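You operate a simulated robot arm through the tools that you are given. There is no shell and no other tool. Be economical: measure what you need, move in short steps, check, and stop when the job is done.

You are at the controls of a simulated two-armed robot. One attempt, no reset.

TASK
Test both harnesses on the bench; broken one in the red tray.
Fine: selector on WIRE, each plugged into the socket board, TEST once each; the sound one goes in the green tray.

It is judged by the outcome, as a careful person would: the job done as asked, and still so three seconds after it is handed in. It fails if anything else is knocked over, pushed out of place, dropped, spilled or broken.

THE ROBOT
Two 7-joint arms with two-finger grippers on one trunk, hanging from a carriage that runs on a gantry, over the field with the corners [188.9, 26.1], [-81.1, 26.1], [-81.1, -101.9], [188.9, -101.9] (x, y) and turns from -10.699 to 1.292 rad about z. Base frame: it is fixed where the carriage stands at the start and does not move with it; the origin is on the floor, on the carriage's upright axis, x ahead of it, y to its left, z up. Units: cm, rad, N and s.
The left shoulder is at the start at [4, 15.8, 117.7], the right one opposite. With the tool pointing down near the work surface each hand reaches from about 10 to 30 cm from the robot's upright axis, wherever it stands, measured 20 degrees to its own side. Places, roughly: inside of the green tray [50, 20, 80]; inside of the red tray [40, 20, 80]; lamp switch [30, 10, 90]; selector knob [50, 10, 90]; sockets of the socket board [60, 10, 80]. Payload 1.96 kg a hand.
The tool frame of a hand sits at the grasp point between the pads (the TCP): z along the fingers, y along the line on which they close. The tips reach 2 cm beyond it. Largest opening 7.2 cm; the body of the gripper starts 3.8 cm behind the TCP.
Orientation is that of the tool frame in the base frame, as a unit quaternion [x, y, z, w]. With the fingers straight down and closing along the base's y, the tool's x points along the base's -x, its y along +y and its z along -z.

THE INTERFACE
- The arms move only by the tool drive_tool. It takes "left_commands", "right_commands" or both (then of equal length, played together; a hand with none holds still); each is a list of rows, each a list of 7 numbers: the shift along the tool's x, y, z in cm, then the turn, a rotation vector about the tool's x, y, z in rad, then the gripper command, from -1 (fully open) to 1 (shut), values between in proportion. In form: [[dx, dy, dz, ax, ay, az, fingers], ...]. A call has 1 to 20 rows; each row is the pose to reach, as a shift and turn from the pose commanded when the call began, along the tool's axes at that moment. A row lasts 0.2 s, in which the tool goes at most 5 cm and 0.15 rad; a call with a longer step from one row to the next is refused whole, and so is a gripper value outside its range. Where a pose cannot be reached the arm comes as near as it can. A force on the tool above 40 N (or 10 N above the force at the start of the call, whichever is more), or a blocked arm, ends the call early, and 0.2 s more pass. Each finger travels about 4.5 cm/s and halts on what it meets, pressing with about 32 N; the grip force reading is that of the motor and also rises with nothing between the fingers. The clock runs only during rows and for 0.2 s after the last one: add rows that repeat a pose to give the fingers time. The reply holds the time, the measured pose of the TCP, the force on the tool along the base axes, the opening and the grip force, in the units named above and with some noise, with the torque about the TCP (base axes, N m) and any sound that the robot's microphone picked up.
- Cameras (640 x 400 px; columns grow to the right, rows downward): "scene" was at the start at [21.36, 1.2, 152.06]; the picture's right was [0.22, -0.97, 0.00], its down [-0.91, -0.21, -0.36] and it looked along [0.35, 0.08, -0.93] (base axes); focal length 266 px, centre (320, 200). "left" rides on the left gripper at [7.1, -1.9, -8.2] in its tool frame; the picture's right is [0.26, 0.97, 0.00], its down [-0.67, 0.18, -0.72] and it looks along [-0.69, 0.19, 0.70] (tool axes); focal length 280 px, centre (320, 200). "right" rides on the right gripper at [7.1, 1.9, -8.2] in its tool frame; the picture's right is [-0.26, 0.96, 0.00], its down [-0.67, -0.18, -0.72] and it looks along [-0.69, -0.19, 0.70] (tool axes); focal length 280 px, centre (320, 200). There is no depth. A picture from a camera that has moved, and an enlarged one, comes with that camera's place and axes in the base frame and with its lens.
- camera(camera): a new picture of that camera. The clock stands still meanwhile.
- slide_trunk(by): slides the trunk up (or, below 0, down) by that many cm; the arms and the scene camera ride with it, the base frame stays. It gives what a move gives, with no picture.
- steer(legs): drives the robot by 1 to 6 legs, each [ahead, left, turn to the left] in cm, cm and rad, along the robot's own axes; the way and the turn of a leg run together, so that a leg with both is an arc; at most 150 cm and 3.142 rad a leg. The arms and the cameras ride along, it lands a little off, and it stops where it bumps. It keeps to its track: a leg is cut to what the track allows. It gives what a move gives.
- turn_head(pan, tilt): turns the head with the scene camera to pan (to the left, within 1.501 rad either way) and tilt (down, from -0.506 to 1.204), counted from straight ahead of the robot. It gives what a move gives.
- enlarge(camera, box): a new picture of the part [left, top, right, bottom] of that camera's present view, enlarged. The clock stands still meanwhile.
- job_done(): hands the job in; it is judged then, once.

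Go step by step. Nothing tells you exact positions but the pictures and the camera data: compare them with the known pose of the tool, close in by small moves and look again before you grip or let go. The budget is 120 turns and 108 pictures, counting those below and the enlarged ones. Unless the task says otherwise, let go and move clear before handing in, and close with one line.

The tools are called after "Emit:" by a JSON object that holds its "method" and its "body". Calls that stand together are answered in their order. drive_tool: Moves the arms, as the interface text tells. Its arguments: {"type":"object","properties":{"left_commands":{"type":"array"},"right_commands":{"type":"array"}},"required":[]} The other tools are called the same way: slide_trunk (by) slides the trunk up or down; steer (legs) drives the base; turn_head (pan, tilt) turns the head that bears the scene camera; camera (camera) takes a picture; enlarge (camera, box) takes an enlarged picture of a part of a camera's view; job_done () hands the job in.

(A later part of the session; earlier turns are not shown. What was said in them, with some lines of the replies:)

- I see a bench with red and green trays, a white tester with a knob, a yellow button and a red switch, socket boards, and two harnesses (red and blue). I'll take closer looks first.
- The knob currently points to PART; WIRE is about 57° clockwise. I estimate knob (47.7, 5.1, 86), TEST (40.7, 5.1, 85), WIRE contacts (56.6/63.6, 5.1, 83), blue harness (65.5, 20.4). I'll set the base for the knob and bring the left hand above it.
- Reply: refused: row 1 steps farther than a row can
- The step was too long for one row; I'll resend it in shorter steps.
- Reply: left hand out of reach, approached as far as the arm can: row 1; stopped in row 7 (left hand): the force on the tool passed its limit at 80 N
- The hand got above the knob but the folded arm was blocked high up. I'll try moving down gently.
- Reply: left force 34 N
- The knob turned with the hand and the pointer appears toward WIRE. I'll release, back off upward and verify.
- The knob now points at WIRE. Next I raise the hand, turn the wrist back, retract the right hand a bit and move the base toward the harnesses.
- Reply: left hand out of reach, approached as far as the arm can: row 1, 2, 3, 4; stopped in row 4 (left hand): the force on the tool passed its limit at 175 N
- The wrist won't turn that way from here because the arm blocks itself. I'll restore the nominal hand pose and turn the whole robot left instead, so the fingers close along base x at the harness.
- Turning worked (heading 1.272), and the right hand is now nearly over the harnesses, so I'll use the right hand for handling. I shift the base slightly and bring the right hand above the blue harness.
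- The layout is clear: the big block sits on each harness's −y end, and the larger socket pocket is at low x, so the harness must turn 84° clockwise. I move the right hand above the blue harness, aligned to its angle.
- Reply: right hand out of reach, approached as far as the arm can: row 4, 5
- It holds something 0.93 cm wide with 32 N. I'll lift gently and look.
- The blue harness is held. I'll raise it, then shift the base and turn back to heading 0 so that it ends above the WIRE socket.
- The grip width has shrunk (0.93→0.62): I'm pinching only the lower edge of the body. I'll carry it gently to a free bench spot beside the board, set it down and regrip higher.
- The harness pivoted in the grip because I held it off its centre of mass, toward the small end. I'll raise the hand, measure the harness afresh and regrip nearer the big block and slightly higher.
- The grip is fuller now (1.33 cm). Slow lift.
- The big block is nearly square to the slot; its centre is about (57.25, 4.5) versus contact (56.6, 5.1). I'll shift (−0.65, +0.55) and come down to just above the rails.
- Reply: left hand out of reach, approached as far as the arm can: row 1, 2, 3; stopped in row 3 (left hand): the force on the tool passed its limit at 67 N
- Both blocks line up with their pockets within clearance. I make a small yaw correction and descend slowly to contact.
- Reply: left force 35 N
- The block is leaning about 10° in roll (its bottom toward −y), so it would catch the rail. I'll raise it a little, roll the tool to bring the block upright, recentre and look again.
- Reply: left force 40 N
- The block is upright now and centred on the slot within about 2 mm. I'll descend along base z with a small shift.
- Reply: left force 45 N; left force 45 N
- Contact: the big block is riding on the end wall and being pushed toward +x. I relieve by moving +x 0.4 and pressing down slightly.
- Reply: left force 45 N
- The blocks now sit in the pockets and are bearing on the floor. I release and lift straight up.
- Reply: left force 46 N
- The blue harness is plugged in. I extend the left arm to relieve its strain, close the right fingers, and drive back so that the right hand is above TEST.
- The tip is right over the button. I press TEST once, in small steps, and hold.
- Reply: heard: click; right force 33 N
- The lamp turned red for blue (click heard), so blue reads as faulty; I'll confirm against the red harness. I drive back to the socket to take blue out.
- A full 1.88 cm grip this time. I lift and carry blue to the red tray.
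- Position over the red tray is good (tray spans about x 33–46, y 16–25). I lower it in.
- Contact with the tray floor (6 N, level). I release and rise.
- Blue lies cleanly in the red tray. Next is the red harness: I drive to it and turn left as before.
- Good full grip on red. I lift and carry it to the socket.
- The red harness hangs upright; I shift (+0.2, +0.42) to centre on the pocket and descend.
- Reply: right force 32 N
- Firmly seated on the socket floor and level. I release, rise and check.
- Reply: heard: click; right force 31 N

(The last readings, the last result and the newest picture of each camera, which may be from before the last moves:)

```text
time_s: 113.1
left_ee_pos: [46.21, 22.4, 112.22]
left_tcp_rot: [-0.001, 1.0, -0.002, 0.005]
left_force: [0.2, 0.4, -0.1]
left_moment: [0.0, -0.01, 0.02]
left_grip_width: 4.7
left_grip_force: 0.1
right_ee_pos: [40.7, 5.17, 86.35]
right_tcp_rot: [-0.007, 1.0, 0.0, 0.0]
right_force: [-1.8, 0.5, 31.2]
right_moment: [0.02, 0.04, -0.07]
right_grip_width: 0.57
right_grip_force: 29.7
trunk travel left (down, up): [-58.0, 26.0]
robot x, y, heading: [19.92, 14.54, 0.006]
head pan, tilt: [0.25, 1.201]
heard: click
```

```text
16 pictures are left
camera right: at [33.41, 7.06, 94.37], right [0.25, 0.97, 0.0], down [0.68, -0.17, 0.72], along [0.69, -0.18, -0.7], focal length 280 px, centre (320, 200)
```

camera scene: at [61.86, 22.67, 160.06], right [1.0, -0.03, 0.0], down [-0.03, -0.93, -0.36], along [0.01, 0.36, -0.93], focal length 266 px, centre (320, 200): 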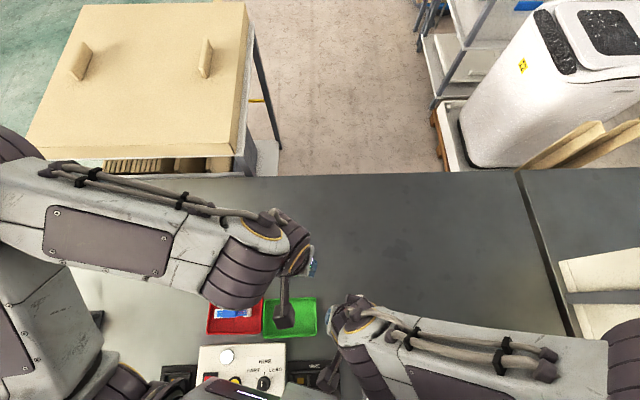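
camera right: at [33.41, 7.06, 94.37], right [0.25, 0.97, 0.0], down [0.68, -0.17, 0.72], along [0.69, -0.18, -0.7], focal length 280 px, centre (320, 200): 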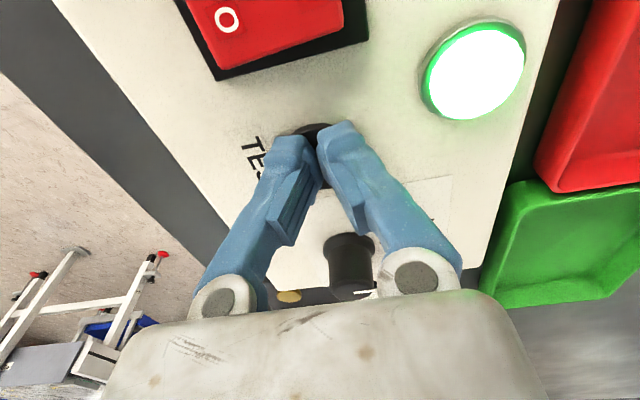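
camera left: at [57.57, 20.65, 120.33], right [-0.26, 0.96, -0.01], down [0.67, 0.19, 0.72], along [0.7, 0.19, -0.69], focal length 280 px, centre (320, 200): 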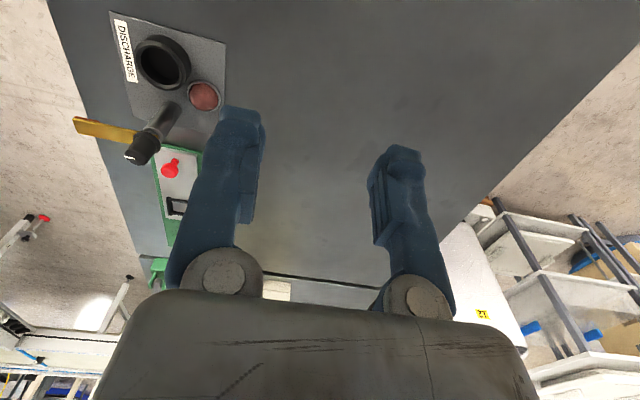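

The lamp is green: the red harness is sound and blue is the broken one. I rise and return to the socket to fetch red.

Emit:
{"method": "drive_tool", "body": {"right_commands": [[0, 0, -0.5, 0, 0, 0, 1], [0, 0, -2, 0, 0, 0, 1], [0, 0, -5, 0, 0, 0, 1], [0, 0, -9, 0, 0, 0, 1], [0, 0, -12, 0, 0, 0, 1]]}}

Emit:
{"method": "steer", "body": {"legs": [[18.5, 0.1, 0]]}}

Emit:
{"method": "drive_tool", "body": {"right_commands": [[0, 0, 0, 0, 0, 0.05, 0.3], [0, 0, 0, 0, 0, 0.05, -0.2], [0, 0, 0, 0, 0, 0.05, -0.4], [0, 0, 0, 0, 0, 0.05, -0.4]]}}

Emit:
{"method": "camera", "body": {"camera": "right"}}

```text
time_s: 114.3
left_ee_pos: [46.07, 22.53, 112.28]
left_tcp_rot: [0.0, 1.0, -0.002, 0.003]
left_force: [1.0, 0.2, 0.4]
left_moment: [0.01, -0.02, -0.02]
left_grip_width: 4.67
left_grip_force: 0.0
right_ee_pos: [40.52, 4.92, 98.23]
right_tcp_rot: [-0.007, 1.0, 0.0, 0.0]
right_force: [0.8, 0.2, -0.4]
right_moment: [0.0, 0.03, -0.02]
right_grip_width: 0.01
right_grip_force: 30.1
trunk travel left (down, up): [-58.0, 26.0]
robot x, y, heading: [19.46, 14.02, 0.001]
head pan, tilt: [0.25, 1.201]
```

```text
time_s: 115.8
left_ee_pos: [64.86, 22.69, 112.21]
left_tcp_rot: [-0.002, 1.0, -0.002, 0.004]
left_force: [-0.4, -1.0, -0.2]
left_moment: [0.0, -0.01, 0.03]
left_grip_width: 4.67
left_grip_force: 0.0
right_ee_pos: [59.34, 5.24, 98.13]
right_tcp_rot: [-0.008, 1.0, 0.0, 0.001]
right_force: [0.0, -0.3, -0.4]
right_moment: [-0.02, 0.03, 0.04]
right_grip_width: 0.0
right_grip_force: 29.6
trunk travel left (down, up): [-58.0, 26.0]
robot x, y, heading: [38.03, 14.57, 0.009]
head pan, tilt: [0.25, 1.201]
```

```text
time_s: 116.8
left_ee_pos: [64.9, 22.77, 112.31]
left_tcp_rot: [-0.001, 1.0, -0.001, 0.004]
left_force: [0.2, 0.4, 0.1]
left_moment: [0.01, -0.01, 0.02]
left_grip_width: 4.68
left_grip_force: 0.2
right_ee_pos: [59.34, 5.23, 98.24]
right_tcp_rot: [0.017, 1.0, 0.001, 0.0]
right_force: [0.2, -0.6, -0.5]
right_moment: [-0.02, 0.0, 0.02]
right_grip_width: 5.07
right_grip_force: 0.0
trunk travel left (down, up): [-58.0, 26.0]
robot x, y, heading: [37.95, 14.87, 0.016]
head pan, tilt: [0.25, 1.201]
```

```text
15 pictures are left
camera right: at [52.12, 7.47, 106.29], right [0.29, 0.96, 0.0], down [0.67, -0.21, 0.72], along [0.68, -0.21, -0.7], focal length 280 px, centre (320, 200)
```

right: 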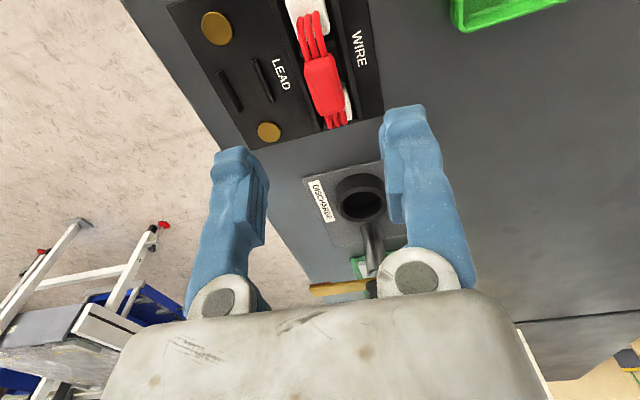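

Emit:
{"method": "drive_tool", "body": {"right_commands": [[0.24, 0.16, 3, 0, 0, 0, -0.4], [0.24, 0.16, 6, 0, 0, 0, -0.4], [0.24, 0.16, 8.5, 0, 0, 0, -0.4], [0.24, 0.16, 9.75, 0, 0, 0, -0.4], [0.24, 0.16, 9.75, 0, 0, 0, 0], [0.24, 0.16, 9.75, 0, 0, 0, 0.5], [0.24, 0.16, 9.75, 0, 0, 0, 1], [0.24, 0.16, 9.75, 0, 0, 0, 1], [0.24, 0.16, 9.75, 0, 0, 0, 1]]}}

Emit:
{"method": "camera", "body": {"camera": "right"}}

```text
time_s: 118.8
left_ee_pos: [64.92, 22.72, 112.24]
left_tcp_rot: [-0.001, 1.0, -0.002, 0.004]
left_force: [-0.1, -0.3, 0.2]
left_moment: [-0.02, -0.01, 0.03]
left_grip_width: 4.67
left_grip_force: 0.1
right_ee_pos: [58.88, 5.55, 88.44]
right_tcp_rot: [0.017, 1.0, -0.001, 0.001]
right_force: [-0.7, -0.9, -0.7]
right_moment: [-0.06, 0.01, 0.05]
right_grip_width: 1.89
right_grip_force: 32.0
trunk travel left (down, up): [-58.0, 26.0]
robot x, y, heading: [38.18, 14.49, 0.008]
head pan, tilt: [0.25, 1.201]
```

```text
14 pictures are left
camera right: at [51.84, 7.7, 96.59], right [0.29, 0.96, 0.0], down [0.67, -0.21, 0.72], along [0.68, -0.21, -0.7], focal length 280 px, centre (320, 200)
```

right: 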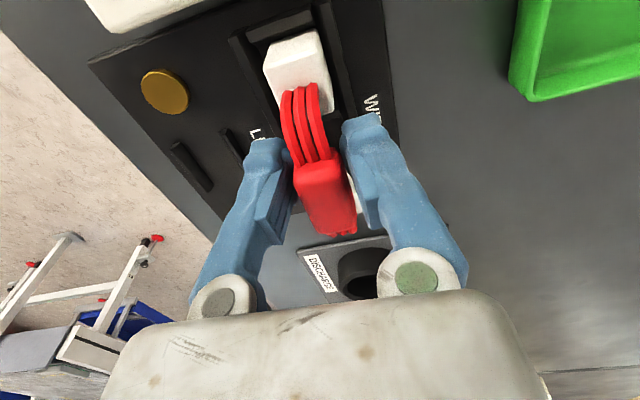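

Emit:
{"method": "drive_tool", "body": {"right_commands": [[0, 0, -0.4, 0, 0, 0, 1], [0, 0, -1, 0, 0, 0, 1], [0, 0, -2, 0, 0, 0, 1], [0, 0, -3.5, 0, 0, 0, 1], [0, 0, -5, 0, 0, 0, 1], [0, 0, -6.5, 0, 0, 0, 1], [0, 0, -8, 0, 0, 0, 1], [0, 0, -9.5, 0, 0, 0, 1], [0, 0, -10.5, 0, 0, 0, 1], [0, 0, -10.8, 0, 0, 0, 1]]}}

Emit:
{"method": "steer", "body": {"legs": [[-5.4, 10.8, 0]]}}

Emit:
{"method": "drive_tool", "body": {"right_commands": [[0, 1, 0, 0, 0, 0, 1], [0, 2, 0, 0, 0, -0.04, 1], [0, 3.2, 0, 0, 0, -0.08, 1], [0, 3.2, 0, 0, 0, -0.08, 1]]}}

Emit:
{"method": "camera", "body": {"camera": "right"}}

```text
time_s: 121.0
left_ee_pos: [64.85, 22.68, 112.22]
left_tcp_rot: [0.0, 1.0, -0.002, 0.003]
left_force: [-0.9, -0.4, -0.3]
left_moment: [0.01, 0.0, 0.0]
left_grip_width: 4.68
left_grip_force: 0.1
right_ee_pos: [59.07, 5.45, 99.27]
right_tcp_rot: [0.019, 1.0, -0.001, 0.0]
right_force: [-0.6, 0.2, -0.8]
right_moment: [0.02, 0.0, 0.02]
right_grip_width: 1.88
right_grip_force: 32.1
trunk travel left (down, up): [-58.0, 26.0]
robot x, y, heading: [38.56, 14.45, 0.009]
head pan, tilt: [0.25, 1.201]
```

```text
time_s: 122.2
left_ee_pos: [59.52, 33.53, 112.21]
left_tcp_rot: [0.0, 1.0, -0.001, 0.004]
left_force: [-0.9, 0.4, -0.9]
left_moment: [0.01, -0.03, -0.02]
left_grip_width: 4.69
left_grip_force: 0.0
right_ee_pos: [53.71, 16.22, 99.24]
right_tcp_rot: [0.018, 1.0, 0.0, 0.0]
right_force: [-0.6, 0.2, -0.5]
right_moment: [-0.03, -0.01, -0.01]
right_grip_width: 1.87
right_grip_force: 31.7
trunk travel left (down, up): [-58.0, 26.0]
robot x, y, heading: [32.74, 25.5, 0.012]
head pan, tilt: [0.25, 1.201]
```

```text
time_s: 123.2
left_ee_pos: [59.5, 33.48, 112.29]
left_tcp_rot: [0.0, 1.0, -0.002, 0.004]
left_force: [-0.3, 0.5, 0.1]
left_moment: [0.01, 0.01, 0.0]
left_grip_width: 4.69
left_grip_force: 0.0
right_ee_pos: [53.69, 19.36, 99.2]
right_tcp_rot: [-0.021, 1.0, 0.0, 0.0]
right_force: [0.1, -0.5, -1.4]
right_moment: [0.0, -0.02, -0.02]
right_grip_width: 1.85
right_grip_force: 32.1
trunk travel left (down, up): [-58.0, 26.0]
robot x, y, heading: [32.24, 25.96, 0.005]
head pan, tilt: [0.25, 1.201]
```

```text
13 pictures are left
camera right: at [46.4, 21.05, 107.31], right [0.22, 0.98, 0.0], down [0.68, -0.15, 0.72], along [0.7, -0.16, -0.7], focal length 280 px, centre (320, 200)
```

right: 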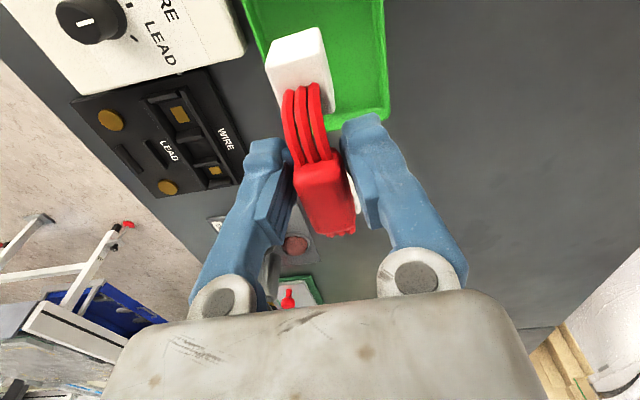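

Emit:
{"method": "drive_tool", "body": {"right_commands": [[0.2, 0.2, 2, 0, 0, 0, 1], [0.2, 0.2, 4, 0, 0, 0, 1], [0.2, 0.2, 6, 0, 0, 0, 1], [0.2, 0.2, 8, 0, 0, 0, 1], [0.2, 0.2, 9.2, 0, 0, 0, 1], [0.2, 0.2, 10, 0, 0, 0, 1], [0.2, 0.2, 10.5, 0, 0, 0, 1], [0.2, 0.2, 10.8, 0, 0, 0, 1], [0.2, 0.2, 11.1, 0, 0, 0, 1], [0.2, 0.2, 11.1, 0, 0, 0, 1]]}}

Emit:
{"method": "camera", "body": {"camera": "right"}}

```text
time_s: 125.5
left_ee_pos: [59.43, 33.56, 112.2]
left_tcp_rot: [0.0, 1.0, -0.002, 0.003]
left_force: [0.9, 0.1, -0.2]
left_moment: [0.0, 0.02, 0.0]
left_grip_width: 4.66
left_grip_force: 0.0
right_ee_pos: [53.42, 19.59, 88.19]
right_tcp_rot: [-0.022, 1.0, 0.001, 0.0]
right_force: [-0.7, -0.2, 0.1]
right_moment: [-0.01, 0.0, 0.01]
right_grip_width: 1.87
right_grip_force: 31.7
trunk travel left (down, up): [-58.0, 26.0]
robot x, y, heading: [32.91, 25.46, 0.013]
head pan, tilt: [0.25, 1.201]
```

```text
12 pictures are left
camera right: at [46.19, 21.27, 96.25], right [0.22, 0.98, 0.0], down [0.68, -0.15, 0.72], along [0.7, -0.16, -0.7], focal length 280 px, centre (320, 200)
```

right: 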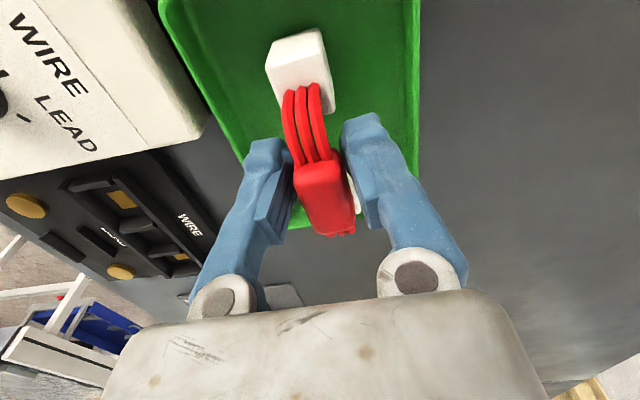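

Emit:
{"method": "drive_tool", "body": {"right_commands": [[0, 0, 0.2, 0, 0, 0, 1], [0, 0, 0.4, 0, 0, 0, 1], [0, 0, 0.4, 0, 0, 0, 1]]}}

```text
time_s: 126.2
left_ee_pos: [59.48, 33.51, 112.22]
left_tcp_rot: [0.0, 1.0, -0.003, 0.004]
left_force: [0.0, 0.5, 0.5]
left_moment: [0.03, 0.01, -0.03]
left_grip_width: 4.68
left_grip_force: 0.0
right_ee_pos: [53.6, 19.57, 87.84]
right_tcp_rot: [-0.022, 1.0, 0.0, 0.001]
right_force: [-2.1, -1.4, 17.4]
right_moment: [0.08, -0.03, 0.01]
right_grip_width: 1.86
right_grip_force: 32.3
trunk travel left (down, up): [-58.0, 26.0]
robot x, y, heading: [32.82, 25.82, 0.007]
head pan, tilt: [0.25, 1.201]
```

Red rests level on the green tray's floor. I release and rise clear.

Emit:
{"method": "drive_tool", "body": {"right_commands": [[0, 0, -0.2, 0, 0, 0, 0.5], [0, 0, -0.2, 0, 0, 0, 0.1], [0, 0, -0.2, 0, 0, 0, -0.2], [0, 0, -0.2, 0, 0, 0, -0.2], [0, 0, -1.5, 0, 0, 0, -0.2], [0, 0, -4, 0, 0, 0, -0.2], [0, 0, -8, 0, 0, 0, -0.2], [0, 0, -12, 0, 0, 0, -0.2], [0, 0, -16, 0, 0, 0, -0.2]]}}

Emit:
{"method": "steer", "body": {"legs": [[-26, 0, 0]]}}

Emit:
{"method": "camera", "body": {"camera": "scene"}}

Emit:
{"method": "camera", "body": {"camera": "right"}}

```text
time_s: 128.2
left_ee_pos: [59.48, 33.61, 112.37]
left_tcp_rot: [0.0, 1.0, -0.002, 0.004]
left_force: [-0.1, -0.5, -0.4]
left_moment: [0.0, 0.02, 0.03]
left_grip_width: 4.68
left_grip_force: 0.1
right_ee_pos: [53.41, 19.47, 103.82]
right_tcp_rot: [-0.022, 1.0, 0.0, 0.001]
right_force: [0.2, -0.2, -0.5]
right_moment: [0.0, -0.02, -0.01]
right_grip_width: 4.33
right_grip_force: 0.3
trunk travel left (down, up): [-58.0, 26.0]
robot x, y, heading: [32.8, 25.61, 0.012]
head pan, tilt: [0.25, 1.201]
```

```text
time_s: 130.1
left_ee_pos: [33.5, 33.26, 112.19]
left_tcp_rot: [0.001, 1.0, -0.002, 0.004]
left_force: [0.3, 0.0, 0.1]
left_moment: [-0.03, 0.02, 0.01]
left_grip_width: 4.69
left_grip_force: 0.0
right_ee_pos: [27.52, 19.35, 103.9]
right_tcp_rot: [-0.021, 1.0, 0.001, 0.0]
right_force: [-0.5, 0.2, 0.5]
right_moment: [-0.04, -0.02, 0.04]
right_grip_width: 4.33
right_grip_force: 0.0
trunk travel left (down, up): [-58.0, 26.0]
robot x, y, heading: [6.86, 25.24, 0.01]
head pan, tilt: [0.25, 1.201]
```

```text
11 pictures are left
camera scene: at [28.07, 26.85, 160.05], right [0.25, -0.97, 0.0], down [-0.9, -0.24, -0.36], along [0.35, 0.09, -0.93], focal length 266 px, centre (320, 200)
```

scene: 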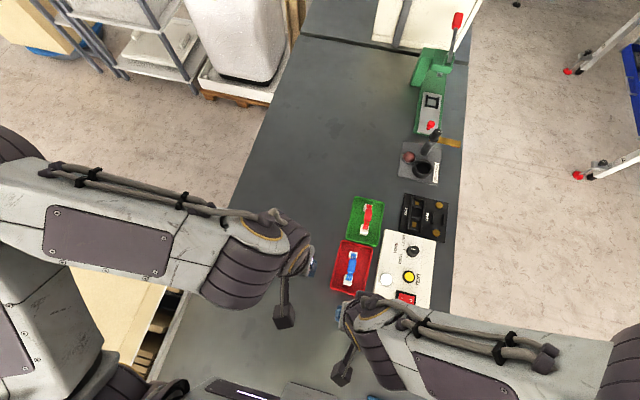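

```text
10 pictures are left
camera right: at [20.15, 21.07, 111.93], right [0.22, 0.98, 0.0], down [0.68, -0.15, 0.72], along [0.7, -0.16, -0.7], focal length 280 px, centre (320, 200)
```

right: 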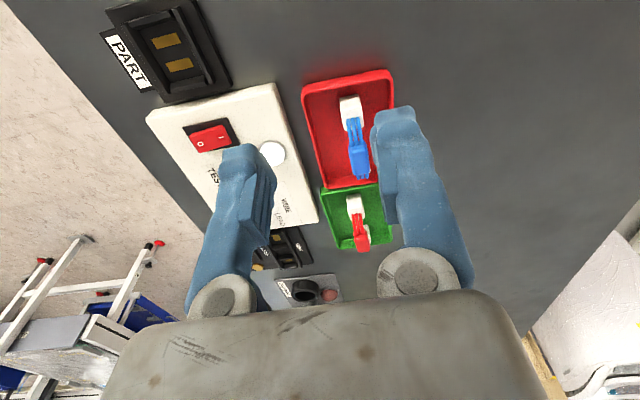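

Blue (broken) is in the red tray and red (sound) is in the green tray. The selector is on WIRE, nothing else has been moved, and both hands are clear.

Emit:
{"method": "job_done", "body": {}}

```text
The job is handed in.
```

Both harnesses were tested on WIRE with one TEST press each. Blue gave a red lamp, so it is broken and sits in the red tray; red gave a green lamp, so it is sound and sits in the green tray.
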